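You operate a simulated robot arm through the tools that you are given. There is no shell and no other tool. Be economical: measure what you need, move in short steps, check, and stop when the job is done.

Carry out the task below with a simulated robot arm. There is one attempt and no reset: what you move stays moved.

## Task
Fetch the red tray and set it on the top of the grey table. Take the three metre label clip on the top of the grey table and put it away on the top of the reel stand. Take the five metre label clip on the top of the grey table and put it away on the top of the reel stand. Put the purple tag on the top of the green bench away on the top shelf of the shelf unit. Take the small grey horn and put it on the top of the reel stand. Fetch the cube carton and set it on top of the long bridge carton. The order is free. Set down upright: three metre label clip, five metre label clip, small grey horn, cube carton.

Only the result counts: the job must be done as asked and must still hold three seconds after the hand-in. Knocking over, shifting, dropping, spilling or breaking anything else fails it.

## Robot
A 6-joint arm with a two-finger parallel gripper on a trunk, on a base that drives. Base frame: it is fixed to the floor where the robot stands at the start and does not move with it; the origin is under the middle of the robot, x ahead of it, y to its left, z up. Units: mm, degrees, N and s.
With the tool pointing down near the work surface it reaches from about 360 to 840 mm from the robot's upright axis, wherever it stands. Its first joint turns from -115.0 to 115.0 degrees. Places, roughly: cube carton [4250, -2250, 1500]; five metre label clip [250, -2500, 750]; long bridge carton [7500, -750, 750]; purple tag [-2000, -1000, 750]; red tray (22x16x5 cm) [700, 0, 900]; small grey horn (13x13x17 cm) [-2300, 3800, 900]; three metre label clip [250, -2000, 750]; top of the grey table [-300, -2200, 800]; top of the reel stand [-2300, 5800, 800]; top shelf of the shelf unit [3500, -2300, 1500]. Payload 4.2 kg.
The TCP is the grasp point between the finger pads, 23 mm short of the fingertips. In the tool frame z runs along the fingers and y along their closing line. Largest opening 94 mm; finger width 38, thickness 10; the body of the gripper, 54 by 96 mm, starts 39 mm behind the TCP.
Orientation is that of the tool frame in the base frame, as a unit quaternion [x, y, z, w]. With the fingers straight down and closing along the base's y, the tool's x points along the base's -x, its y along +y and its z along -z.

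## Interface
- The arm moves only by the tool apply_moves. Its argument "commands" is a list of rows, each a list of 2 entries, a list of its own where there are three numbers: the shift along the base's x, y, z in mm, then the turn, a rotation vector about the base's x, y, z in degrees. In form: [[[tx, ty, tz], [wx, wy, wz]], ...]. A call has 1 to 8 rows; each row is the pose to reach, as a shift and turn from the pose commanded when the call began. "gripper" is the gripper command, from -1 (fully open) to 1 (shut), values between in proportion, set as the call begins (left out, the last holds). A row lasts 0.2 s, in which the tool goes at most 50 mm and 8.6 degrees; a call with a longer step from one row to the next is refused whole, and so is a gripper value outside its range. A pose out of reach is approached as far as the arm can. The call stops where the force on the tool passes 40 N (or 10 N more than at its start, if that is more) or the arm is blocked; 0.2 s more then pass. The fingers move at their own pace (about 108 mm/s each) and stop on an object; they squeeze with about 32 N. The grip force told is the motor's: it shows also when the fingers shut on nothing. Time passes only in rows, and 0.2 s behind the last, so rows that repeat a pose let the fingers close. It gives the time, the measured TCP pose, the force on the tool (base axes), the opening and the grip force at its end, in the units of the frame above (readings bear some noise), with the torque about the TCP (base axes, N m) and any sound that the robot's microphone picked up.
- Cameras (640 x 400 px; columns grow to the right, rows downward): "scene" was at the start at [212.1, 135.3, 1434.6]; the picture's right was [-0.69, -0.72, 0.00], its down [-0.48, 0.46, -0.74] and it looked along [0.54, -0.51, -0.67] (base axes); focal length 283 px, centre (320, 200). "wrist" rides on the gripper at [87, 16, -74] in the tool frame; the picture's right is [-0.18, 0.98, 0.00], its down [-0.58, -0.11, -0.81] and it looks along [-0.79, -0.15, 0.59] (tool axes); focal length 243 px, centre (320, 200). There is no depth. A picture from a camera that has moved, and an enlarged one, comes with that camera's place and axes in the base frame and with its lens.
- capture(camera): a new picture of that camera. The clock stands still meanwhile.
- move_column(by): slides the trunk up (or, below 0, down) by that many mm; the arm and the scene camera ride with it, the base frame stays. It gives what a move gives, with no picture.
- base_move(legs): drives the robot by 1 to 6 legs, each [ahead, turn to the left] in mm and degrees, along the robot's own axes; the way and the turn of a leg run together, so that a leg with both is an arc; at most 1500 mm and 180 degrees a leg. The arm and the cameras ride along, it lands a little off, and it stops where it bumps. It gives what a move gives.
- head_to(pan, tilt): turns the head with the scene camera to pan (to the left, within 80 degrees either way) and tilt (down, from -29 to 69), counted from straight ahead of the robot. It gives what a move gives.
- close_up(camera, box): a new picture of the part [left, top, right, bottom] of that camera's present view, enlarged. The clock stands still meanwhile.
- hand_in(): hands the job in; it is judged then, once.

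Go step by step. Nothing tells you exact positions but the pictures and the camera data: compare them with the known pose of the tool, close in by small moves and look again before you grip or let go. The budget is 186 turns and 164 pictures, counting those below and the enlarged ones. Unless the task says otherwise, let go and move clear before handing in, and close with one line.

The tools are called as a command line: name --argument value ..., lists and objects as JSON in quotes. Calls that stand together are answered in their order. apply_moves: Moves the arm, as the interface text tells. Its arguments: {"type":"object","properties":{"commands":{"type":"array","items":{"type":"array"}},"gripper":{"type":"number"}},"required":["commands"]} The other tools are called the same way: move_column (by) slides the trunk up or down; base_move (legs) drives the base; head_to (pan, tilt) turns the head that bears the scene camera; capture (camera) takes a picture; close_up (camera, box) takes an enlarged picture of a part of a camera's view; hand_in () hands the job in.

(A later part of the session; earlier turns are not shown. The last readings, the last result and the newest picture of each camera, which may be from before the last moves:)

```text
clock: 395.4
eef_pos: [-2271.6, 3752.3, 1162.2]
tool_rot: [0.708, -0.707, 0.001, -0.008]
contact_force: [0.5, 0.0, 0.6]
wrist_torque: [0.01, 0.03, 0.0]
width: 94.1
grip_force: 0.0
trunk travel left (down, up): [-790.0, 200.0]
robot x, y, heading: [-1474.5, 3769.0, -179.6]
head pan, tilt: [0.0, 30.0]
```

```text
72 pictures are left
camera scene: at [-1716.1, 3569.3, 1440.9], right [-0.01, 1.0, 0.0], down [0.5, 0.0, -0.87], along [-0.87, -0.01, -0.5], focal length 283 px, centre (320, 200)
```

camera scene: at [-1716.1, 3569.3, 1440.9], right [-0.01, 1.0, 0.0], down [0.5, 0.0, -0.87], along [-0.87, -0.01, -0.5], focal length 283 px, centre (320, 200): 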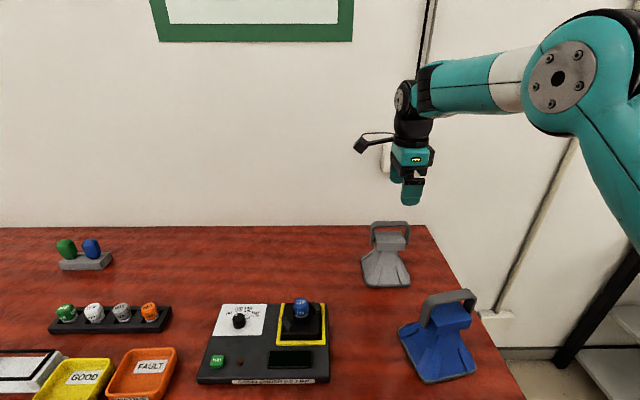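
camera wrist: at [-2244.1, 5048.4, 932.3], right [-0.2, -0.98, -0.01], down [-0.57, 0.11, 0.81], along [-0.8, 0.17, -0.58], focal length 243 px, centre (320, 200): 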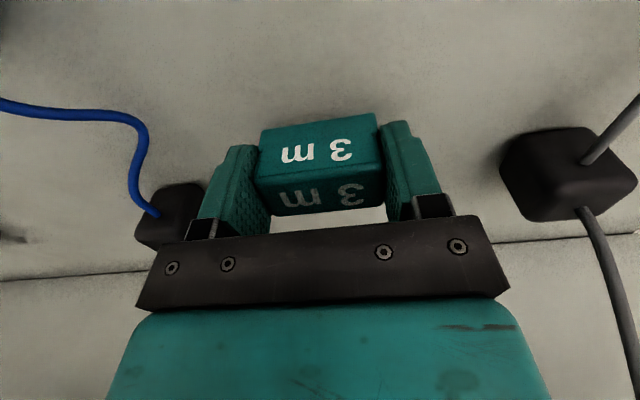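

apply_moves --commands '[[[-30, -2, -10], [0, 0, 0]], [[-58, -3, -25], [0, 0, 0]], [[-58, -3, -50], [0, 0, 0]], [[-58, -3, -60], [0, 0, 0]]]'

capture --camera "wrist"

close_up --camera "scene" --box '[330, 150, 480, 300]'

```text
clock: 396.4
eef_pos: [-2328.1, 3747.5, 1099.7]
tool_rot: [0.708, -0.706, 0.0, -0.009]
contact_force: [-0.1, 0.9, 0.3]
wrist_torque: [0.01, 0.02, -0.02]
width: 94.2
grip_force: 0.0
trunk travel left (down, up): [-790.0, 200.0]
robot x, y, heading: [-1472.2, 3771.7, -179.7]
head pan, tilt: [0.0, 30.0]
```

```text
71 pictures are left
camera wrist: at [-2346.5, 3660.3, 1175.2], right [-0.98, 0.18, -0.01], down [0.1, 0.57, 0.81], along [0.15, 0.8, -0.58], focal length 243 px, centre (320, 200)
```

wrist: 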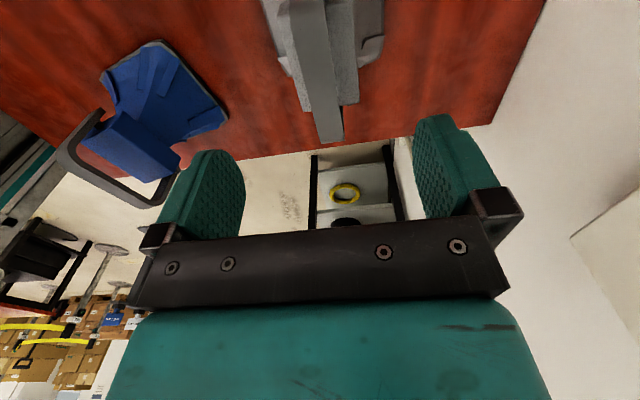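

```text
2.67 times, centred on (405, 225) of scene
camera zoom: at [-1716.6, 3569.3, 1440.8], right [-0.01, 1.0, 0.0], down [0.5, 0.0, -0.87], along [-0.87, -0.01, -0.5], focal length 755 px, centre (93, 133)
```

zoom: 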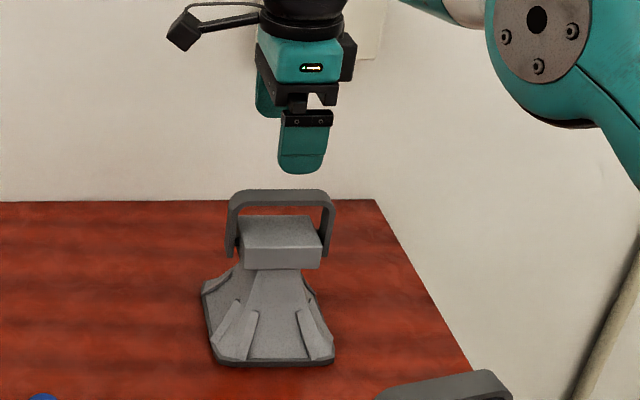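

The bar is at x≈-2331, aligned with y, centred at y≈3747, top z≈1016. I descend to TCP z≈1010 and close.

apply_moves --commands '[[[-3, 0, -30], [0, 0, 0]], [[-3, 0, -60], [0, 0, 0]], [[-3, 0, -80], [0, 0, 0]], [[-3, 0, -89], [0, 0, 0]]]'

close_up --camera "scene" --box '[330, 150, 480, 300]'

capture --camera "wrist"

```text
clock: 397.4
eef_pos: [-2333.0, 3748.6, 1011.1]
tool_rot: [0.708, -0.706, 0.001, -0.008]
contact_force: [-0.5, 0.2, 0.4]
wrist_torque: [0.01, 0.0, 0.0]
width: 94.0
grip_force: 0.1
trunk travel left (down, up): [-790.0, 200.0]
robot x, y, heading: [-1476.9, 3764.8, -179.5]
head pan, tilt: [0.0, 30.0]
```

```text
2.67 times, centred on (405, 225) of scene
camera zoom: at [-1716.6, 3569.3, 1440.8], right [-0.01, 1.0, 0.0], down [0.5, 0.0, -0.87], along [-0.87, -0.01, -0.5], focal length 755 px, centre (93, 133)
```

zoom: 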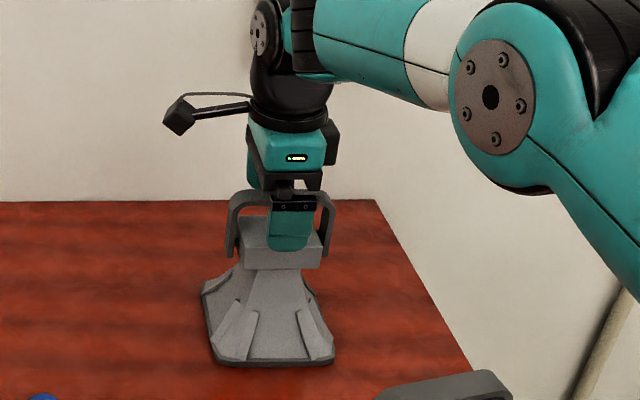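

```text
68 pictures are left
camera wrist: at [-2350.8, 3661.4, 1085.4], right [-0.98, 0.18, -0.01], down [0.1, 0.57, 0.81], along [0.15, 0.8, -0.58], focal length 243 px, centre (320, 200)
```

wrist: 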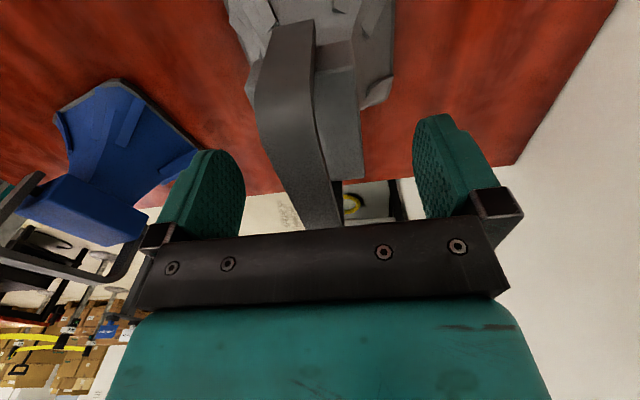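

apply_moves --commands '[[[0, 0, 0], [0, 0, 0]], [[0, 0, 0], [0, 0, 0]], [[0, 0, 0], [0, 0, 0]], [[0, 0, 0], [0, 0, 0]], [[0, 0, 0], [0, 0, 0]]]' --gripper 1

apply_moves --commands '[[[0, 0, 3], [0, 0, 0]], [[0, 0, 8], [0, 0, 0]], [[0, 0, 15], [0, 0, 0]], [[0, 0, 25], [0, 0, 0]], [[0, 0, 35], [0, 0, 0]]]'

close_up --camera "scene" --box '[330, 150, 480, 300]'

```text
clock: 398.6
eef_pos: [-2332.5, 3747.0, 1011.6]
tool_rot: [0.708, -0.706, 0.001, -0.009]
contact_force: [0.2, -0.6, -0.3]
wrist_torque: [-0.05, -0.04, -0.03]
width: 19.5
grip_force: 31.5
trunk travel left (down, up): [-790.0, 200.0]
robot x, y, heading: [-1472.4, 3765.7, -179.4]
head pan, tilt: [0.0, 30.0]
```

```text
clock: 399.8
eef_pos: [-2332.4, 3748.5, 1046.5]
tool_rot: [0.708, -0.706, 0.001, -0.009]
contact_force: [0.0, -0.1, -3.8]
wrist_torque: [0.0, 0.01, 0.02]
width: 19.7
grip_force: 32.2
trunk travel left (down, up): [-790.0, 200.0]
robot x, y, heading: [-1474.8, 3767.9, -179.5]
head pan, tilt: [0.0, 30.0]
```

```text
2.67 times, centred on (405, 225) of scene
camera zoom: at [-1716.9, 3569.3, 1440.7], right [-0.01, 1.0, 0.0], down [0.5, 0.0, -0.87], along [-0.87, -0.01, -0.5], focal length 755 px, centre (93, 133)
```

zoom: 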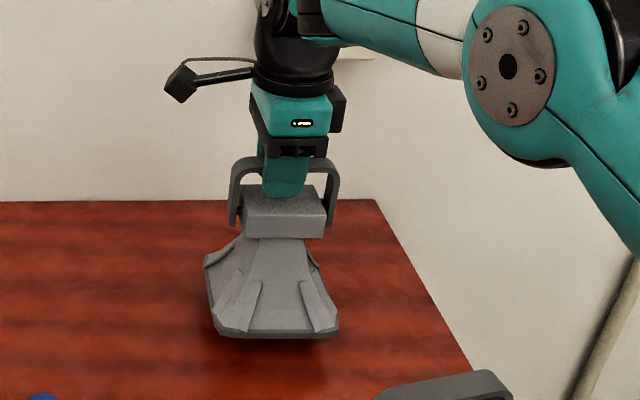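

Held upright. I raise it well above the blue horn before pulling back.

apply_moves --commands '[[[0, 0, 15], [0, 0, 0]], [[0, 0, 35], [0, 0, 0]], [[0, 0, 60], [0, 0, 0]], [[0, 0, 85], [0, 0, 0]], [[0, -5, 105], [0, 0, 0]], [[0, -10, 120], [0, 0, 0]]]'

move_column --by 80

capture --camera "scene"

```text
clock: 401.2
eef_pos: [-2328.8, 3736.8, 1168.3]
tool_rot: [0.708, -0.706, 0.004, -0.007]
contact_force: [-0.8, -0.5, -4.6]
wrist_torque: [-0.03, -0.03, -0.04]
width: 19.6
grip_force: 31.9
trunk travel left (down, up): [-790.0, 200.0]
robot x, y, heading: [-1471.4, 3765.4, -180.0]
head pan, tilt: [0.0, 30.0]
```

```text
clock: 402.3
eef_pos: [-2328.6, 3736.6, 1248.8]
tool_rot: [0.708, -0.706, 0.003, -0.008]
contact_force: [0.1, 0.2, -4.3]
wrist_torque: [-0.01, 0.02, -0.05]
width: 19.7
grip_force: 31.5
trunk travel left (down, up): [-870.0, 120.0]
robot x, y, heading: [-1476.8, 3769.0, -179.7]
head pan, tilt: [0.0, 30.0]
```

```text
66 pictures are left
camera scene: at [-1716.9, 3569.3, 1520.7], right [-0.01, 1.0, 0.0], down [0.5, 0.0, -0.87], along [-0.87, -0.01, -0.5], focal length 283 px, centre (320, 200)
```

scene: 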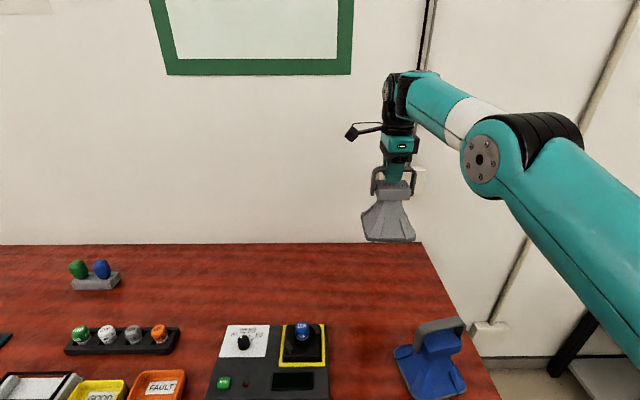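

The horn is clear above. I back off, fold the arm a bit and drive to the reel stand.

base_move --legs '[[-260, 0]]'

apply_moves --commands '[[[35, 0, 0], [0, 0, 0]], [[75, 0, 0], [0, 0, 0]], [[115, 0, -5], [0, 0, 0]], [[155, 0, -10], [0, 0, 0]], [[195, 0, -15], [0, 0, 0]], [[235, 0, -20], [0, 0, 0]], [[275, 0, -25], [0, 0, 0]], [[300, 0, -30], [0, 0, 0]]]'

base_move --legs '[[0, -90], [1530, 0], [0, 90]]'

capture --camera "wrist"

```text
clock: 404.2
eef_pos: [-2068.5, 3740.8, 1248.2]
tool_rot: [0.707, -0.707, 0.002, -0.007]
contact_force: [0.4, 0.8, -4.1]
wrist_torque: [-0.06, -0.02, 0.02]
width: 19.4
grip_force: 32.4
trunk travel left (down, up): [-870.0, 120.0]
robot x, y, heading: [-1214.1, 3767.3, -179.5]
head pan, tilt: [0.0, 30.0]
```

```text
clock: 406.0
eef_pos: [-1767.4, 3741.4, 1218.3]
tool_rot: [0.708, -0.706, 0.002, -0.007]
contact_force: [-0.1, 1.2, -3.5]
wrist_torque: [-0.01, -0.01, 0.01]
width: 19.4
grip_force: 32.1
trunk travel left (down, up): [-870.0, 120.0]
robot x, y, heading: [-1213.4, 3764.2, -179.4]
head pan, tilt: [0.0, 30.0]
```

```text
refused: 1530 is not a number from -1500 to 1500
```

```text
65 pictures are left
camera wrist: at [-1785.5, 3655.0, 1292.0], right [-0.98, 0.18, -0.01], down [0.1, 0.58, 0.81], along [0.15, 0.8, -0.58], focal length 243 px, centre (320, 200)
```

wrist: 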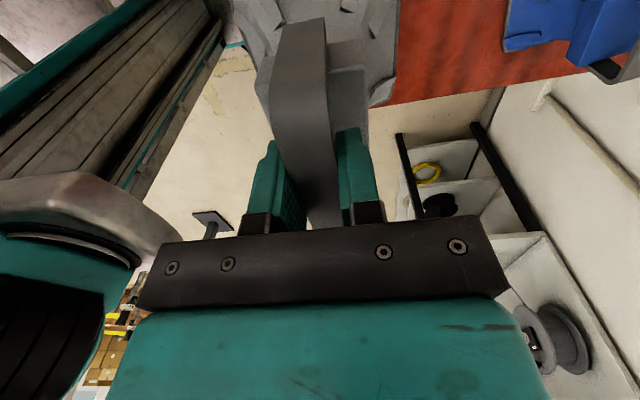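

base_move --legs '[[0, -90], [1500, 0], [30, 0], [0, 90], [330, 0]]'

head_to --pan 0 --tilt 45

capture --camera "scene"

```text
clock: 423.3
eef_pos: [-2077.6, 5281.2, 1218.4]
tool_rot: [-0.703, 0.711, -0.002, 0.007]
contact_force: [0.4, -0.2, -4.7]
wrist_torque: [-0.02, 0.01, -0.03]
width: 19.4
grip_force: 32.3
trunk travel left (down, up): [-870.0, 120.0]
robot x, y, heading: [-1526.2, 5298.9, 179.6]
head pan, tilt: [0.0, 30.0]
```

```text
clock: 424.1
eef_pos: [-2077.7, 5281.4, 1218.2]
tool_rot: [-0.703, 0.711, -0.002, 0.008]
contact_force: [0.3, -0.2, -3.7]
wrist_torque: [-0.03, 0.02, -0.03]
width: 19.8
grip_force: 32.1
trunk travel left (down, up): [-870.0, 120.0]
robot x, y, heading: [-1521.5, 5301.2, 179.7]
head pan, tilt: [0.0, 45.0]
```

```text
64 pictures are left
camera scene: at [-1760.2, 5106.9, 1498.2], right [0.01, 1.0, 0.0], down [0.71, 0.0, -0.71], along [-0.71, 0.0, -0.71], focal length 283 px, centre (320, 200)
```

scene: 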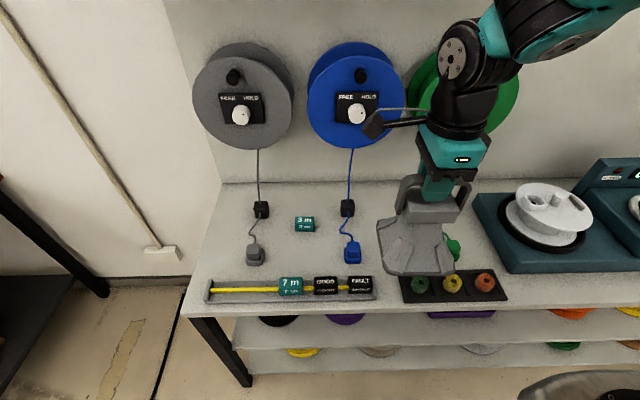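

I carry the horn over the free spot at about (-2300,5352) and lower part way.

apply_moves --commands '[[[-32, 10, 0], [0, 0, 0]], [[-72, 22, 0], [0, 0, 0]], [[-112, 35, 0], [0, 0, 0]], [[-152, 48, -5], [0, 0, 0]], [[-190, 60, -20], [0, 0, 0]], [[-215, 69, -45], [0, 0, 0]], [[-222, 71, -80], [0, 0, 0]], [[-222, 71, -100], [0, 0, 0]]]'

apply_moves --commands '[[[0, 0, -20], [0, 0, 0]], [[0, 0, -45], [0, 0, 0]], [[0, 0, -70], [0, 0, 0]], [[0, 0, -90], [0, 0, 0]], [[0, 0, -100], [0, 0, 0]]]'

close_up --camera "scene" --box '[280, 130, 520, 310]'

```text
clock: 425.9
eef_pos: [-2300.1, 5352.3, 1119.7]
tool_rot: [-0.703, 0.711, -0.002, 0.007]
contact_force: [0.8, 0.5, -4.5]
wrist_torque: [-0.02, 0.04, -0.01]
width: 19.3
grip_force: 31.9
trunk travel left (down, up): [-870.0, 120.0]
robot x, y, heading: [-1523.0, 5301.8, 179.4]
head pan, tilt: [0.0, 45.0]
```

```text
clock: 427.1
eef_pos: [-2301.6, 5351.4, 1017.0]
tool_rot: [-0.703, 0.711, -0.002, 0.007]
contact_force: [-0.9, -0.4, -3.9]
wrist_torque: [0.0, 0.04, 0.01]
width: 19.3
grip_force: 32.2
trunk travel left (down, up): [-870.0, 120.0]
robot x, y, heading: [-1525.1, 5300.5, 179.7]
head pan, tilt: [0.0, 45.0]
```

```text
2.22 times, centred on (400, 220) of scene
camera zoom: at [-1760.1, 5106.9, 1498.1], right [0.01, 1.0, 0.0], down [0.71, 0.0, -0.71], along [-0.71, 0.0, -0.71], focal length 629 px, centre (142, 156)
```

zoom: 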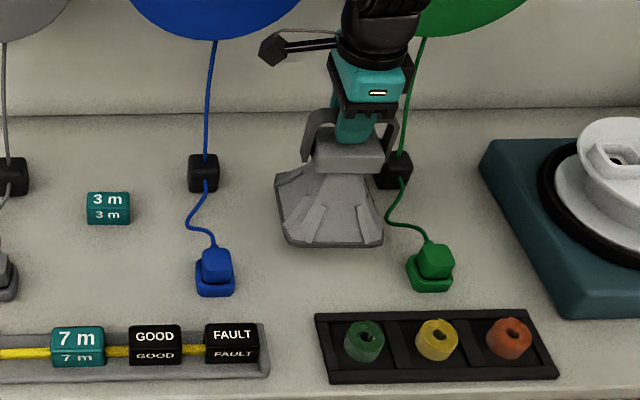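

Clear on both sides. I shift 6 mm left and lower to contact.

apply_moves --commands '[[[0, -3, -10], [0, 0, 0]], [[0, -6, -22], [0, 0, 0]], [[0, -6, -34], [0, 0, 0]], [[0, -6, -42], [0, 0, 0]], [[0, -6, -46], [0, 0, 0]]]'

apply_moves --commands '[[[0, 0, -2], [0, 0, 0]], [[0, 0, -4], [0, 0, 0]], [[0, 0, -6], [0, 0, 0]]]'

apply_moves --commands '[[[0, 0, -2], [0, 0, 0]], [[0, 0, -4], [0, 0, 0]], [[0, 0, -5], [0, 0, 0]]]'

```text
clock: 428.3
eef_pos: [-2300.9, 5347.2, 972.6]
tool_rot: [-0.703, 0.711, -0.003, 0.007]
contact_force: [0.5, -0.2, -3.8]
wrist_torque: [-0.04, 0.0, -0.02]
width: 19.5
grip_force: 31.7
trunk travel left (down, up): [-870.0, 120.0]
robot x, y, heading: [-1524.3, 5302.6, 179.7]
head pan, tilt: [0.0, 45.0]
```

```text
clock: 429.1
eef_pos: [-2300.2, 5346.0, 967.1]
tool_rot: [-0.704, 0.71, -0.003, 0.008]
contact_force: [0.4, 0.4, -3.4]
wrist_torque: [-0.02, 0.05, 0.0]
width: 19.5
grip_force: 32.4
trunk travel left (down, up): [-870.0, 120.0]
robot x, y, heading: [-1525.9, 5301.2, 179.7]
head pan, tilt: [0.0, 45.0]
```

```text
clock: 429.9
eef_pos: [-2300.0, 5346.7, 962.5]
tool_rot: [-0.703, 0.711, -0.002, 0.007]
contact_force: [2.8, -0.1, 5.1]
wrist_torque: [0.57, 0.03, -0.2]
width: 19.9
grip_force: 32.5
trunk travel left (down, up): [-870.0, 120.0]
robot x, y, heading: [-1523.9, 5301.1, 179.6]
head pan, tilt: [0.0, 45.0]
```

Contact made. I open and lift straight up, then look.

apply_moves --commands '[[[0, 0, 0], [0, 0, 0]], [[0, 0, 0], [0, 0, 0]], [[0, 0, 0], [0, 0, 0]], [[0, 0, 0], [0, 0, 0]]]' --gripper -1

apply_moves --commands '[[[0, 0, 10], [0, 0, 0]], [[0, 0, 35], [0, 0, 0]], [[0, 0, 80], [0, 0, 0]], [[0, 0, 125], [0, 0, 0]], [[30, -5, 155], [0, 0, 0]], [[70, -10, 175], [0, 0, 0]], [[115, -15, 185], [0, 0, 0]], [[160, -20, 190], [0, 0, 0]]]'

close_up --camera "scene" --box '[280, 130, 520, 310]'

```text
clock: 430.9
eef_pos: [-2300.5, 5345.7, 962.4]
tool_rot: [-0.704, 0.71, -0.001, 0.007]
contact_force: [-0.1, 0.6, 0.4]
wrist_torque: [0.0, -0.03, -0.02]
width: 93.9
grip_force: 0.0
trunk travel left (down, up): [-870.0, 120.0]
robot x, y, heading: [-1527.5, 5301.2, 179.3]
head pan, tilt: [0.0, 45.0]
```

```text
clock: 432.7
eef_pos: [-2138.7, 5326.2, 1154.2]
tool_rot: [-0.704, 0.711, -0.003, 0.007]
contact_force: [-0.7, -0.9, -0.9]
wrist_torque: [-0.03, 0.0, 0.01]
width: 94.2
grip_force: 0.1
trunk travel left (down, up): [-870.0, 120.0]
robot x, y, heading: [-1525.5, 5301.6, 179.6]
head pan, tilt: [0.0, 45.0]
```

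```text
2.22 times, centred on (400, 220) of scene
camera zoom: at [-1760.7, 5107.0, 1498.0], right [0.01, 1.0, 0.0], down [0.71, -0.01, -0.71], along [-0.71, 0.0, -0.71], focal length 629 px, centre (142, 156)
```

zoom: 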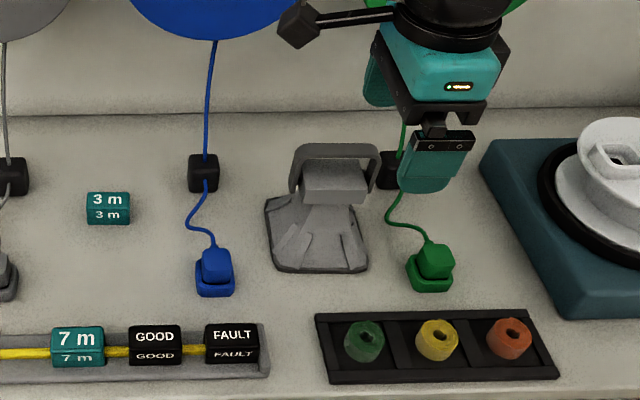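

The horn stands upright. I turn the gripper back, fold, and drive to the open side of the big cabinet for the red tray.

apply_moves --commands '[[[20, 0, 0], [0, 0, 8]], [[40, 0, 0], [0, 0, 16]], [[60, 0, 0], [0, 0, 24]], [[80, 0, 0], [0, 0, 32]], [[100, 0, 0], [0, 0, 40]], [[120, 0, 0], [0, 0, 48]], [[140, 0, 0], [0, 0, 56]], [[150, 0, 0], [0, 0, 64]]]'

apply_moves --commands '[[[0, 0, 0], [0, 0, 8]], [[0, 0, 0], [0, 0, 16]], [[0, 0, 0], [0, 0, 24]], [[0, 0, 0], [0, 0, 26]]]'

base_move --legs '[[-400, 0], [0, 90.4], [1500, 0], [1500, 0], [1400, 0], [0, 90]]'

head_to --pan 0 --tilt 20

capture --camera "scene"

```text
clock: 434.5
eef_pos: [-1996.8, 5324.3, 1152.5]
tool_rot: [0.973, -0.23, 0.0, -0.008]
contact_force: [-0.3, -1.5, 0.7]
wrist_torque: [0.0, -0.01, 0.02]
width: 93.9
grip_force: 0.2
out of reach, approached as far as the arm can: row 8
trunk travel left (down, up): [-870.0, 120.0]
robot x, y, heading: [-1524.5, 5301.6, 179.6]
head pan, tilt: [0.0, 45.0]
```

```text
clock: 435.5
eef_pos: [-1996.9, 5323.2, 1151.1]
tool_rot: [1.0, -0.005, -0.002, -0.007]
contact_force: [-0.2, -0.6, -0.3]
wrist_torque: [0.0, 0.0, -0.03]
width: 94.2
grip_force: 0.1
trunk travel left (down, up): [-870.0, 120.0]
robot x, y, heading: [-1524.9, 5304.0, 179.5]
head pan, tilt: [0.0, 45.0]
```

```text
clock: 466.3
eef_pos: [-512.2, 923.5, 1153.3]
tool_rot: [-0.033, 0.999, -0.007, 0.002]
contact_force: [-1.1, -0.8, 0.0]
wrist_torque: [0.01, 0.0, -0.03]
width: 93.9
grip_force: 0.0
trunk travel left (down, up): [-870.0, 120.0]
robot x, y, heading: [-981.8, 909.0, 3.9]
head pan, tilt: [0.0, 45.0]
```

```text
clock: 467.2
eef_pos: [-511.4, 923.5, 1152.8]
tool_rot: [-0.032, 0.999, -0.006, 0.001]
contact_force: [0.7, 0.2, -0.3]
wrist_torque: [-0.01, 0.04, 0.0]
width: 94.1
grip_force: 0.1
trunk travel left (down, up): [-870.0, 120.0]
robot x, y, heading: [-981.3, 912.0, 4.0]
head pan, tilt: [0.0, 20.0]
```

```text
61 pictures are left
camera scene: at [-753.1, 1118.8, 1536.7], right [0.07, -1.0, 0.0], down [-0.34, -0.02, -0.94], along [0.94, 0.06, -0.34], focal length 283 px, centre (320, 200)
```

scene: 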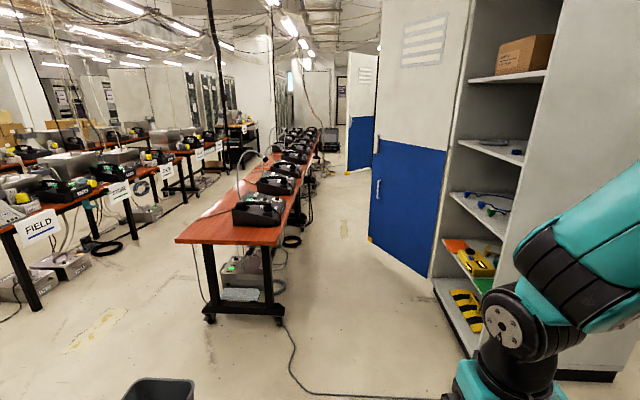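

The cabinet is open towards +y with its door swung out on the far side. I drive in front of it and face it.

base_move --legs '[[0, -5], [1500, 0], [230, 0], [0, -89]]'

head_to --pan 0 --tilt 40

capture --camera "scene"

```text
clock: 480.2
eef_pos: [719.2, 431.5, 1152.9]
tool_rot: [0.702, 0.712, -0.006, -0.004]
contact_force: [0.5, -0.5, -0.2]
wrist_torque: [0.02, 0.01, -0.04]
width: 93.7
grip_force: 0.1
trunk travel left (down, up): [-870.0, 120.0]
robot x, y, heading: [726.5, 904.0, -88.9]
head pan, tilt: [0.0, 20.0]
```

```text
clock: 481.0
eef_pos: [718.5, 432.1, 1152.6]
tool_rot: [0.702, 0.712, -0.007, -0.003]
contact_force: [0.9, 0.6, 0.2]
wrist_torque: [-0.01, 0.04, 0.0]
width: 93.8
grip_force: 0.0
trunk travel left (down, up): [-870.0, 120.0]
robot x, y, heading: [729.6, 907.7, -89.0]
head pan, tilt: [0.0, 40.0]
```

```text
60 pictures are left
camera scene: at [926.8, 669.2, 1505.5], right [-1.0, -0.02, 0.0], down [-0.01, 0.64, -0.77], along [0.01, -0.77, -0.64], focal length 283 px, centre (320, 200)
```

scene: 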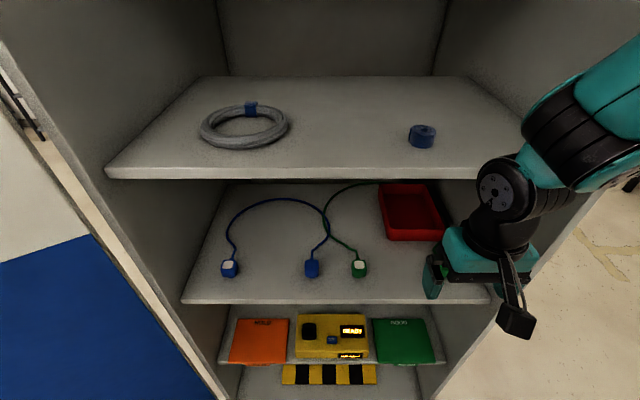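

The red tray lies on the middle shelf to the right. I lower the trunk to look straight in.

move_column --by -380

head_to --pan 0 --tilt 15

capture --camera "scene"

```text
clock: 484.7
eef_pos: [718.3, 431.6, 773.3]
tool_rot: [0.702, 0.712, -0.006, -0.003]
contact_force: [0.7, -0.2, -0.3]
wrist_torque: [-0.04, 0.02, -0.02]
width: 94.2
grip_force: 0.2
trunk travel left (down, up): [-490.0, 500.0]
robot x, y, heading: [728.2, 905.2, -89.0]
head pan, tilt: [0.0, 40.0]
```

```text
clock: 485.6
eef_pos: [719.0, 432.6, 773.0]
tool_rot: [0.702, 0.712, -0.006, -0.004]
contact_force: [0.7, 1.0, -0.5]
wrist_torque: [-0.01, -0.02, -0.01]
width: 94.2
grip_force: 0.0
trunk travel left (down, up): [-490.0, 500.0]
robot x, y, heading: [728.8, 904.9, -88.8]
head pan, tilt: [0.0, 15.0]
```

```text
59 pictures are left
camera scene: at [927.0, 660.9, 1164.9], right [-1.0, -0.02, 0.0], down [0.0, 0.26, -0.97], along [0.02, -0.97, -0.26], focal length 283 px, centre (320, 200)
```

scene: 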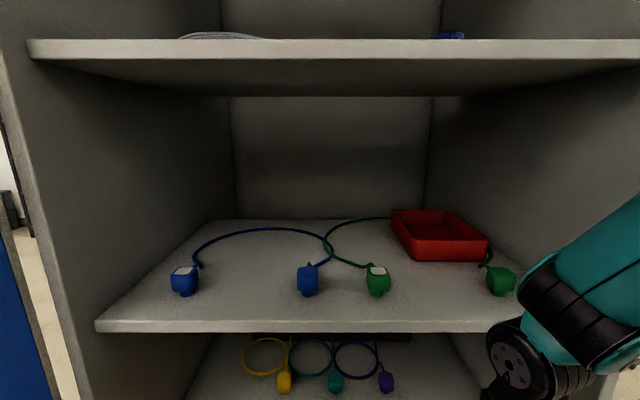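

Tray: x≈579–734, y≈-114…106, rim z≈929 on a shelf at z≈880; upper shelf underside ≈1235. I plan to grip its left side wall with the tool tilted 45°. I back off, lower the trunk and set the arm posture outside.

base_move --legs '[[-180, 0]]'

apply_moves --commands '[[[0, 0, 45], [0, 0, 0]], [[0, 0, 90], [0, 0, 0]], [[0, 0, 135], [0, 0, 0]], [[0, 0, 180], [0, 0, 0]], [[0, -20, 215], [-4, 0, 0]], [[0, -45, 235], [-10, 0, 0]], [[0, -75, 250], [-16, 0, 0]], [[0, -110, 260], [-22, 0, 0]]]'

move_column --by -100

apply_moves --commands '[[[2, -35, 10], [-6, 0, 0]], [[4, -75, 20], [-12, 0, 0]], [[6, -115, 30], [-18, 0, 0]], [[8, -155, 40], [-22, 0, 0]], [[10, -195, 45], [-23, 0, 0]], [[12, -225, 50], [-23, 0, 0]]]'

capture --camera "scene"

```text
clock: 487.1
eef_pos: [715.1, 610.7, 771.1]
tool_rot: [0.703, 0.712, -0.006, -0.004]
contact_force: [-0.7, 0.4, -0.9]
wrist_torque: [0.0, -0.02, -0.01]
width: 94.3
grip_force: 0.1
trunk travel left (down, up): [-490.0, 500.0]
robot x, y, heading: [724.4, 1085.9, -88.8]
head pan, tilt: [0.0, 15.0]
```

```text
clock: 488.9
eef_pos: [710.8, 501.7, 1034.2]
tool_rot: [0.69, 0.697, -0.143, 0.131]
contact_force: [-1.6, 0.7, 0.3]
wrist_torque: [0.0, -0.03, -0.02]
width: 94.1
grip_force: 0.1
trunk travel left (down, up): [-490.0, 500.0]
robot x, y, heading: [728.2, 1083.0, -89.0]
head pan, tilt: [0.0, 15.0]
```

```text
clock: 490.2
eef_pos: [712.0, 502.5, 934.5]
tool_rot: [0.69, 0.697, -0.142, 0.131]
contact_force: [0.2, 0.8, -0.4]
wrist_torque: [-0.02, 0.0, 0.01]
width: 94.1
grip_force: 0.1
trunk travel left (down, up): [-390.0, 600.0]
robot x, y, heading: [727.6, 1083.2, -88.9]
head pan, tilt: [0.0, 15.0]
```

```text
clock: 491.6
eef_pos: [725.5, 276.9, 982.1]
tool_rot: [0.65, 0.655, -0.279, 0.266]
contact_force: [-0.9, 0.6, -0.4]
wrist_torque: [0.03, 0.02, 0.0]
width: 93.8
grip_force: 0.0
trunk travel left (down, up): [-390.0, 600.0]
robot x, y, heading: [728.0, 1084.7, -88.9]
head pan, tilt: [0.0, 15.0]
```

```text
58 pictures are left
camera scene: at [923.8, 840.2, 1065.0], right [-1.0, -0.02, 0.0], down [0.0, 0.26, -0.97], along [0.02, -0.97, -0.26], focal length 283 px, centre (320, 200)
```

scene: 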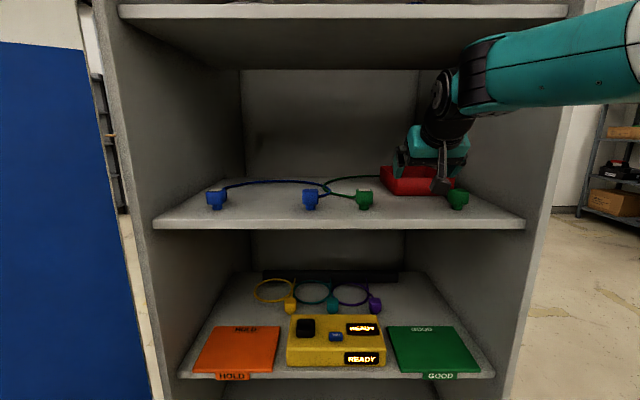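

The posture fits well below the upper shelf. I drive 130 mm in and look through the wrist camera.

base_move --legs '[[130, 0]]'

capture --camera "wrist"

close_up --camera "scene" --box '[330, 60, 530, 230]'

```text
clock: 492.9
eef_pos: [728.8, 147.1, 983.4]
tool_rot: [0.65, 0.656, -0.278, 0.265]
contact_force: [-0.3, 0.3, -0.2]
wrist_torque: [-0.01, -0.03, 0.0]
width: 93.7
grip_force: 0.0
trunk travel left (down, up): [-390.0, 600.0]
robot x, y, heading: [727.5, 953.5, -89.0]
head pan, tilt: [0.0, 15.0]
```

```text
57 pictures are left
camera wrist: at [743.4, 260.9, 973.7], right [0.99, -0.13, 0.11], down [-0.09, 0.16, 0.98], along [-0.14, -0.98, 0.15], focal length 243 px, centre (320, 200)
```

wrist: 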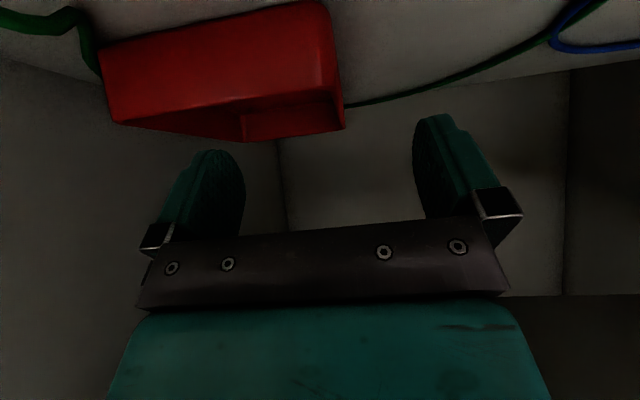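

```text
2.35 times, centred on (430, 145) of scene
camera zoom: at [926.5, 709.3, 1065.0], right [-1.0, -0.02, 0.0], down [0.0, 0.26, -0.97], along [0.02, -0.97, -0.26], focal length 666 px, centre (61, 329)
```

zoom: 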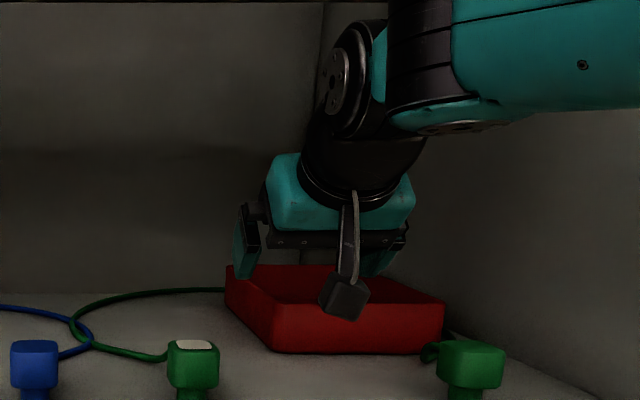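

Left wall's outer face is at x≈736. To keep the wrist camera above the shelf, I reduce the tilt to ~36°, then drive 100 mm further.

apply_moves --commands '[[[3, 0, 0], [4.5, 0, 0]], [[6, 0, 0], [9, 0, 0]], [[6, 0, 0], [9, 0, 0]]]'

base_move --legs '[[100, 0]]'

capture --camera "wrist"

```text
clock: 493.7
eef_pos: [735.0, 146.9, 983.3]
tool_rot: [0.669, 0.675, -0.226, 0.214]
contact_force: [0.5, -0.5, 0.0]
wrist_torque: [-0.03, -0.03, -0.05]
width: 94.3
grip_force: 0.1
trunk travel left (down, up): [-390.0, 600.0]
robot x, y, heading: [728.9, 948.4, -89.1]
head pan, tilt: [0.0, 15.0]
```

```text
clock: 494.8
eef_pos: [736.1, 44.6, 983.3]
tool_rot: [0.669, 0.675, -0.225, 0.214]
contact_force: [0.4, 0.1, 0.6]
wrist_torque: [-0.01, -0.02, -0.01]
width: 93.8
grip_force: 0.0
trunk travel left (down, up): [-390.0, 600.0]
robot x, y, heading: [730.7, 850.6, -89.1]
head pan, tilt: [0.0, 15.0]
```

```text
55 pictures are left
camera wrist: at [749.8, 159.1, 992.0], right [0.99, -0.15, 0.09], down [-0.09, 0.01, 1.0], along [-0.15, -0.99, -0.01], focal length 243 px, centre (320, 200)
```

wrist: 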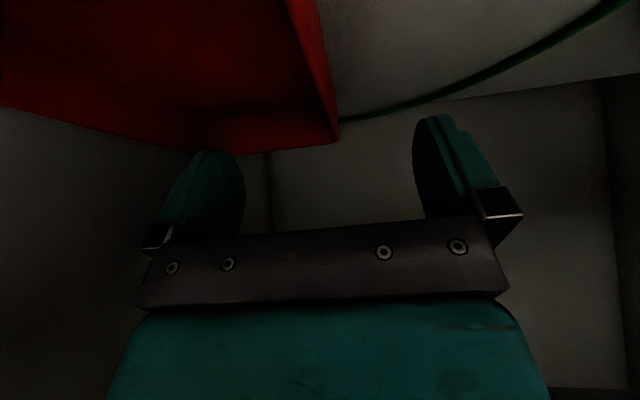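

Wall lies between the fingers. I lower to z≈920 and close.

apply_moves --commands '[[[1, 0, -20], [0, 0, 0]], [[1, 0, -40], [0, 0, 0]], [[1, 0, -55], [0, 0, 0]], [[1, 0, -63], [0, 0, 0]]]'

capture --camera "wrist"

close_up --camera "scene" --box '[330, 60, 530, 230]'

```text
clock: 495.8
eef_pos: [736.3, 46.2, 920.8]
tool_rot: [0.669, 0.675, -0.226, 0.214]
contact_force: [0.3, -0.3, -0.1]
wrist_torque: [-0.01, 0.01, 0.02]
width: 93.8
grip_force: 0.0
trunk travel left (down, up): [-390.0, 600.0]
robot x, y, heading: [726.5, 851.6, -89.0]
head pan, tilt: [0.0, 15.0]
```

```text
54 pictures are left
camera wrist: at [751.4, 160.1, 928.7], right [0.99, -0.15, 0.09], down [-0.09, 0.01, 1.0], along [-0.15, -0.99, -0.01], focal length 243 px, centre (320, 200)
```

wrist: 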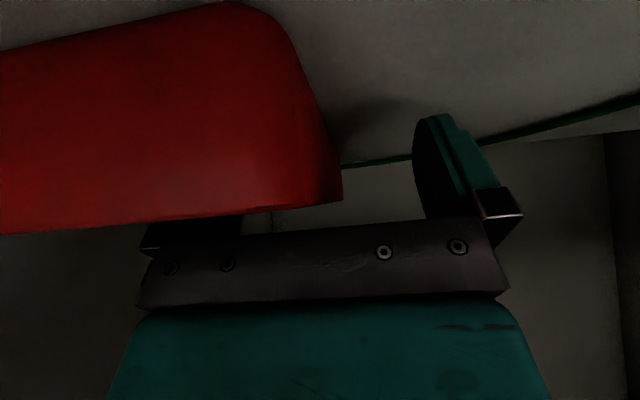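

```text
2.35 times, centred on (430, 145) of scene
camera zoom: at [927.9, 607.4, 1065.0], right [-1.0, -0.02, 0.0], down [0.0, 0.26, -0.97], along [0.02, -0.97, -0.26], focal length 666 px, centre (61, 329)
```

zoom: 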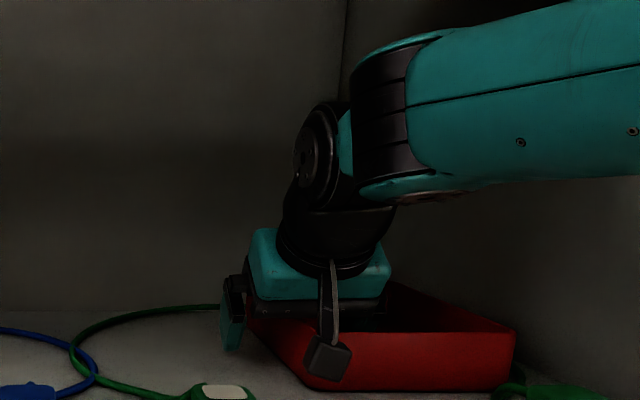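

apply_moves --commands '[[[0, 0, 0], [0, 0, 0]], [[0, 0, 0], [0, 0, 0]], [[0, 0, 0], [0, 0, 0]], [[0, 0, 0], [0, 0, 0]], [[0, 0, 0], [0, 0, 0]]]' --gripper 1

apply_moves --commands '[[[0, 0, 3], [0, 0, 0]], [[0, 0, 8], [0, 0, 0]], [[0, 0, 15], [0, 0, 0]], [[0, 0, 25], [0, 0, 0]], [[0, 0, 35], [0, 0, 0]]]'

close_up --camera "scene" --box '[330, 60, 530, 230]'

```text
clock: 497.0
eef_pos: [735.9, 45.8, 920.9]
tool_rot: [0.67, 0.675, -0.226, 0.213]
contact_force: [0.6, -0.2, 0.0]
wrist_torque: [-0.05, -0.19, 0.05]
width: 5.2
grip_force: 31.9
trunk travel left (down, up): [-390.0, 600.0]
robot x, y, heading: [729.3, 853.5, -89.3]
head pan, tilt: [0.0, 15.0]
```

```text
clock: 498.2
eef_pos: [736.3, 45.3, 953.1]
tool_rot: [0.669, 0.675, -0.226, 0.214]
contact_force: [0.4, 0.7, -1.9]
wrist_torque: [0.1, -0.13, 0.01]
width: 4.8
grip_force: 31.9
trunk travel left (down, up): [-390.0, 600.0]
robot x, y, heading: [729.3, 848.4, -89.0]
head pan, tilt: [0.0, 15.0]
```

```text
2.35 times, centred on (430, 145) of scene
camera zoom: at [927.9, 607.3, 1064.9], right [-1.0, -0.02, 0.0], down [0.0, 0.26, -0.97], along [0.02, -0.97, -0.26], focal length 666 px, centre (61, 329)
```

zoom: 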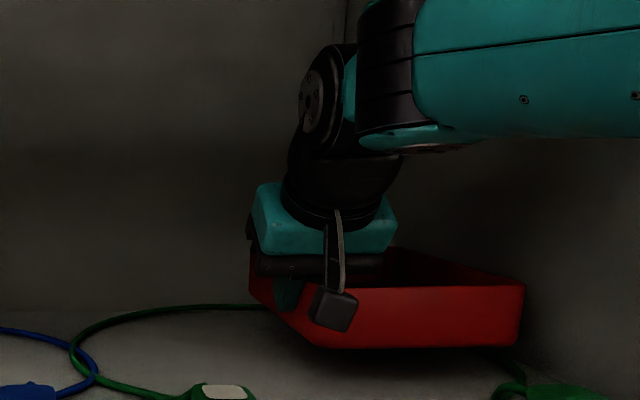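

Lifted level (2 N). I raise 50 mm more to clear the plugs and back out.

apply_moves --commands '[[[0, 0, 10], [0, 0, 0]], [[0, 0, 22], [0, 0, 0]], [[0, 0, 35], [0, 0, 0]], [[0, 0, 45], [0, 0, 0]], [[0, 0, 50], [0, 0, 0]]]'

capture --camera "scene"

```text
clock: 499.4
eef_pos: [735.8, 45.2, 1005.7]
tool_rot: [0.668, 0.675, -0.226, 0.215]
contact_force: [-0.9, -0.2, -2.5]
wrist_torque: [0.09, -0.16, -0.04]
width: 4.7
grip_force: 32.4
trunk travel left (down, up): [-390.0, 600.0]
robot x, y, heading: [732.4, 851.8, -89.3]
head pan, tilt: [0.0, 15.0]
```

```text
51 pictures are left
camera scene: at [927.9, 607.3, 1064.9], right [-1.0, -0.02, 0.0], down [0.0, 0.26, -0.97], along [0.02, -0.97, -0.26], focal length 283 px, centre (320, 200)
```

scene: 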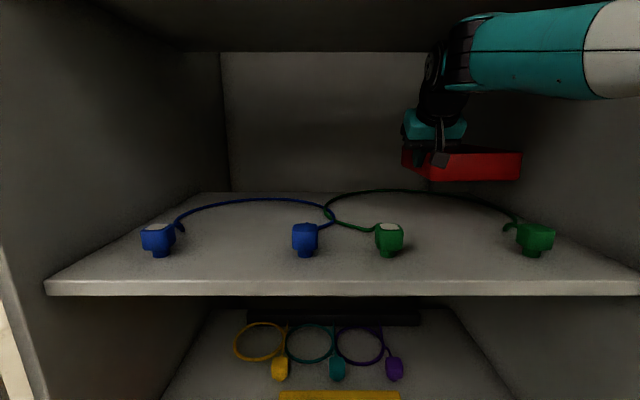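

Clear of the plugs. I back out and pull the arm in.

base_move --legs '[[-250, 0]]'

apply_moves --commands '[[[0, 30, 0], [0, 0, 0]], [[0, 65, 0], [0, 0, 0]], [[0, 105, 0], [0, 0, 0]], [[0, 145, 0], [0, 0, 0]], [[0, 185, 0], [0, 0, 0]], [[0, 225, 0], [0, 0, 0]], [[0, 260, 0], [0, 0, 0]], [[0, 280, 0], [0, 0, 0]]]'

capture --camera "scene"

```text
clock: 501.2
eef_pos: [731.9, 294.7, 1004.8]
tool_rot: [0.668, 0.676, -0.225, 0.214]
contact_force: [-1.0, 0.5, -1.8]
wrist_torque: [0.05, -0.14, 0.01]
width: 4.7
grip_force: 31.7
trunk travel left (down, up): [-390.0, 600.0]
robot x, y, heading: [722.9, 1098.9, -89.0]
head pan, tilt: [0.0, 15.0]
```

```text
clock: 503.0
eef_pos: [739.3, 566.2, 1006.4]
tool_rot: [0.669, 0.676, -0.226, 0.213]
contact_force: [-1.1, -0.7, -2.8]
wrist_torque: [0.08, -0.13, -0.01]
width: 4.7
grip_force: 32.0
out of reach, approached as far as the arm can: row 8
trunk travel left (down, up): [-390.0, 600.0]
robot x, y, heading: [720.2, 1101.6, -89.1]
head pan, tilt: [0.0, 15.0]
```

```text
50 pictures are left
camera scene: at [923.8, 857.3, 1064.9], right [-1.0, -0.02, 0.0], down [0.0, 0.26, -0.97], along [0.02, -0.97, -0.26], focal length 283 px, centre (320, 200)
```

scene: 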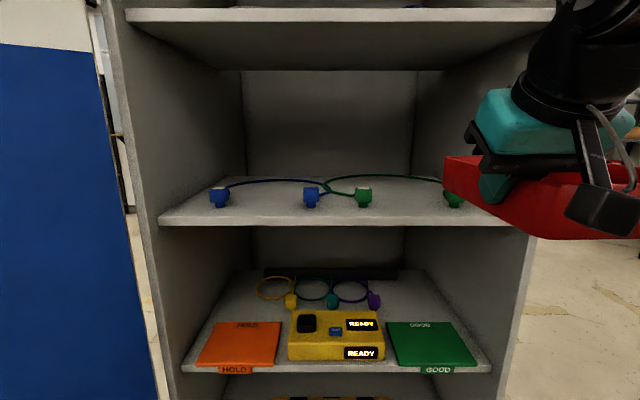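

Tray is out. I drive to the front of the grey table.

base_move --legs '[[0, -90.5], [1060, 0], [0, 90], [1500, 0], [850, 0]]'

head_to --pan 0 --tilt 30

capture --camera "scene"

```text
clock: 505.4
eef_pos: [462.4, 604.9, 995.7]
tool_rot: [0.841, 0.435, -0.307, 0.093]
contact_force: [0.4, -0.6, -1.5]
wrist_torque: [-0.01, -0.14, -0.04]
width: 4.2
grip_force: 32.0
trunk travel left (down, up): [-390.0, 600.0]
robot x, y, heading: [710.2, 1082.1, -121.6]
head pan, tilt: [0.0, 15.0]
stopped in leg 1: the robot was blocked; the commanded pose is now the measured one
```

```text
clock: 506.2
eef_pos: [452.4, 609.6, 996.0]
tool_rot: [0.844, 0.431, -0.305, 0.094]
contact_force: [0.0, -1.1, -2.3]
wrist_torque: [-0.05, -0.16, -0.04]
width: 4.6
grip_force: 32.2
trunk travel left (down, up): [-390.0, 600.0]
robot x, y, heading: [713.7, 1082.1, -121.9]
head pan, tilt: [0.0, 30.0]
```

```text
49 pictures are left
camera scene: at [715.2, 791.9, 1053.4], right [-0.85, 0.53, -0.04], down [0.29, 0.41, -0.87], along [-0.44, -0.75, -0.5], focal length 283 px, centre (320, 200)
```

scene: 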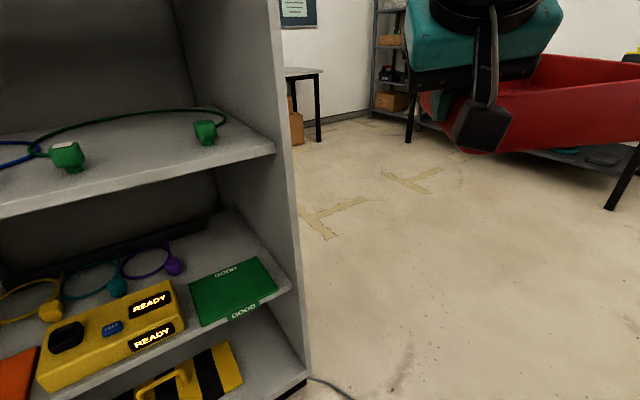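

The rear bumped something while turning. I move forward 150 mm away from it and then continue the turn.

base_move --legs '[[150, 0]]'

head_to --pan 80 --tilt 30

capture --camera "scene"

```text
clock: 507.5
eef_pos: [374.5, 478.2, 997.6]
tool_rot: [0.844, 0.433, -0.302, 0.093]
contact_force: [0.8, -0.4, -2.2]
wrist_torque: [-0.02, -0.12, 0.0]
width: 5.1
grip_force: 31.4
trunk travel left (down, up): [-390.0, 600.0]
robot x, y, heading: [634.9, 953.9, -122.0]
head pan, tilt: [0.0, 30.0]
```

```text
clock: 509.1
eef_pos: [373.4, 476.7, 997.5]
tool_rot: [0.845, 0.432, -0.302, 0.093]
contact_force: [-0.7, 0.5, -1.4]
wrist_torque: [-0.02, -0.16, 0.01]
width: 4.7
grip_force: 32.2
trunk travel left (down, up): [-390.0, 600.0]
robot x, y, heading: [627.5, 953.6, -122.1]
head pan, tilt: [80.0, 30.0]
```

```text
48 pictures are left
camera scene: at [781.4, 659.1, 1040.8], right [-0.67, -0.74, 0.0], down [-0.37, 0.34, -0.87], along [0.64, -0.58, -0.5], focal length 283 px, centre (320, 200)
```

scene: 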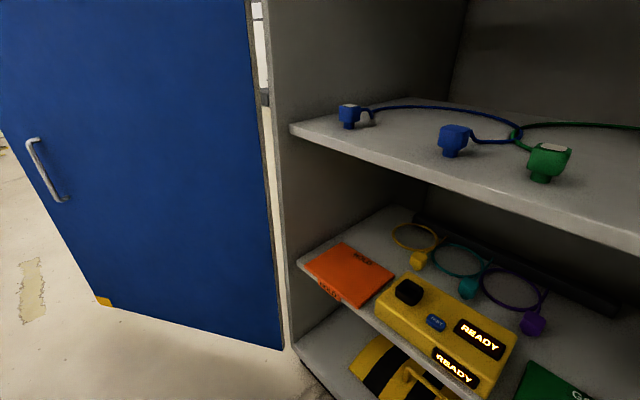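

base_move --legs '[[0, -58], [970, 0], [0, 90], [1500, 0], [700, 0]]'

head_to --pan 0 --tilt 30

capture --camera "scene"

```text
clock: 530.8
eef_pos: [-432.5, -1730.6, 997.2]
tool_rot: [0.705, 0.635, -0.268, 0.168]
contact_force: [0.3, 0.8, -2.9]
wrist_torque: [0.03, -0.15, -0.01]
width: 4.8
grip_force: 32.0
trunk travel left (down, up): [-390.0, 600.0]
robot x, y, heading: [-441.9, -1190.3, -92.4]
head pan, tilt: [80.0, 30.0]
```

```text
clock: 532.3
eef_pos: [-431.9, -1731.2, 997.3]
tool_rot: [0.705, 0.635, -0.269, 0.167]
contact_force: [0.8, 1.0, -1.9]
wrist_torque: [0.08, -0.16, 0.03]
width: 4.7
grip_force: 31.8
trunk travel left (down, up): [-390.0, 600.0]
robot x, y, heading: [-445.9, -1190.1, -92.4]
head pan, tilt: [0.0, 30.0]
```

```text
47 pictures are left
camera scene: at [-260.3, -1442.7, 1040.7], right [-1.0, 0.04, 0.0], down [0.02, 0.5, -0.87], along [-0.04, -0.87, -0.5], focal length 283 px, centre (320, 200)
```

scene: 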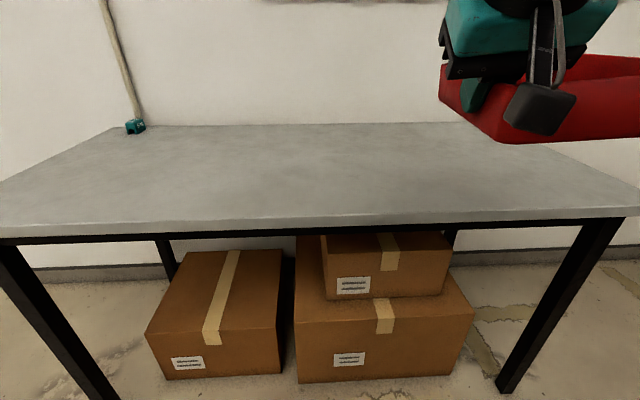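

The bump has twisted the tool a little (about 6° roll, 8° yaw). I correct the tool orientation first.

apply_moves --commands '[[[0, 0, 0], [0, -3, 4]], [[0, 0, 0], [0, -6.1, 8]], [[0, 0, 0], [0, -6.1, 8]]]'

capture --camera "wrist"

close_up --camera "scene" --box '[420, 0, 640, 160]'

```text
clock: 533.1
eef_pos: [-432.2, -1732.1, 998.1]
tool_rot: [0.672, 0.673, -0.218, 0.22]
contact_force: [-0.6, -0.6, -1.4]
wrist_torque: [0.12, -0.13, -0.01]
width: 4.9
grip_force: 31.9
trunk travel left (down, up): [-390.0, 600.0]
robot x, y, heading: [-447.9, -1191.0, -92.4]
head pan, tilt: [0.0, 30.0]
```

```text
46 pictures are left
camera wrist: at [-417.6, -1616.7, 1006.8], right [0.98, -0.15, 0.11], down [-0.11, 0.0, 0.99], along [-0.15, -0.99, -0.01], focal length 243 px, centre (320, 200)
```

wrist: 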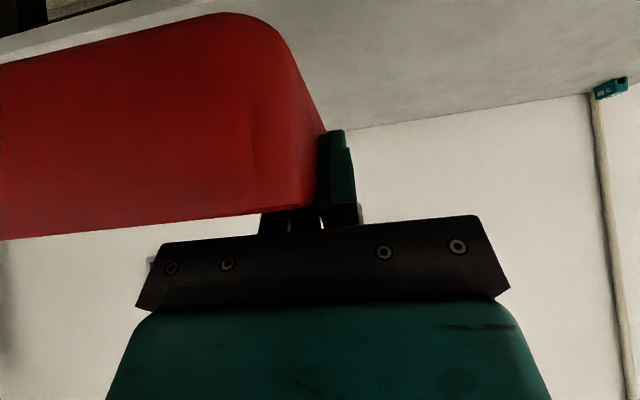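

```text
2.50 times, centred on (530, 80) of scene
camera zoom: at [-260.4, -1442.7, 1040.7], right [-1.0, 0.04, 0.0], down [0.02, 0.5, -0.87], along [-0.04, -0.87, -0.5], focal length 708 px, centre (-205, 500)
```

zoom: 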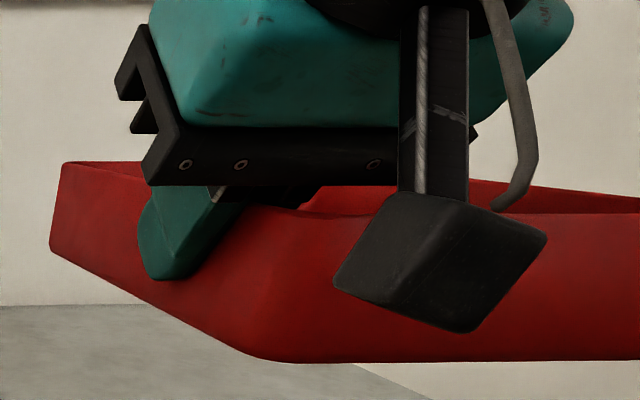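

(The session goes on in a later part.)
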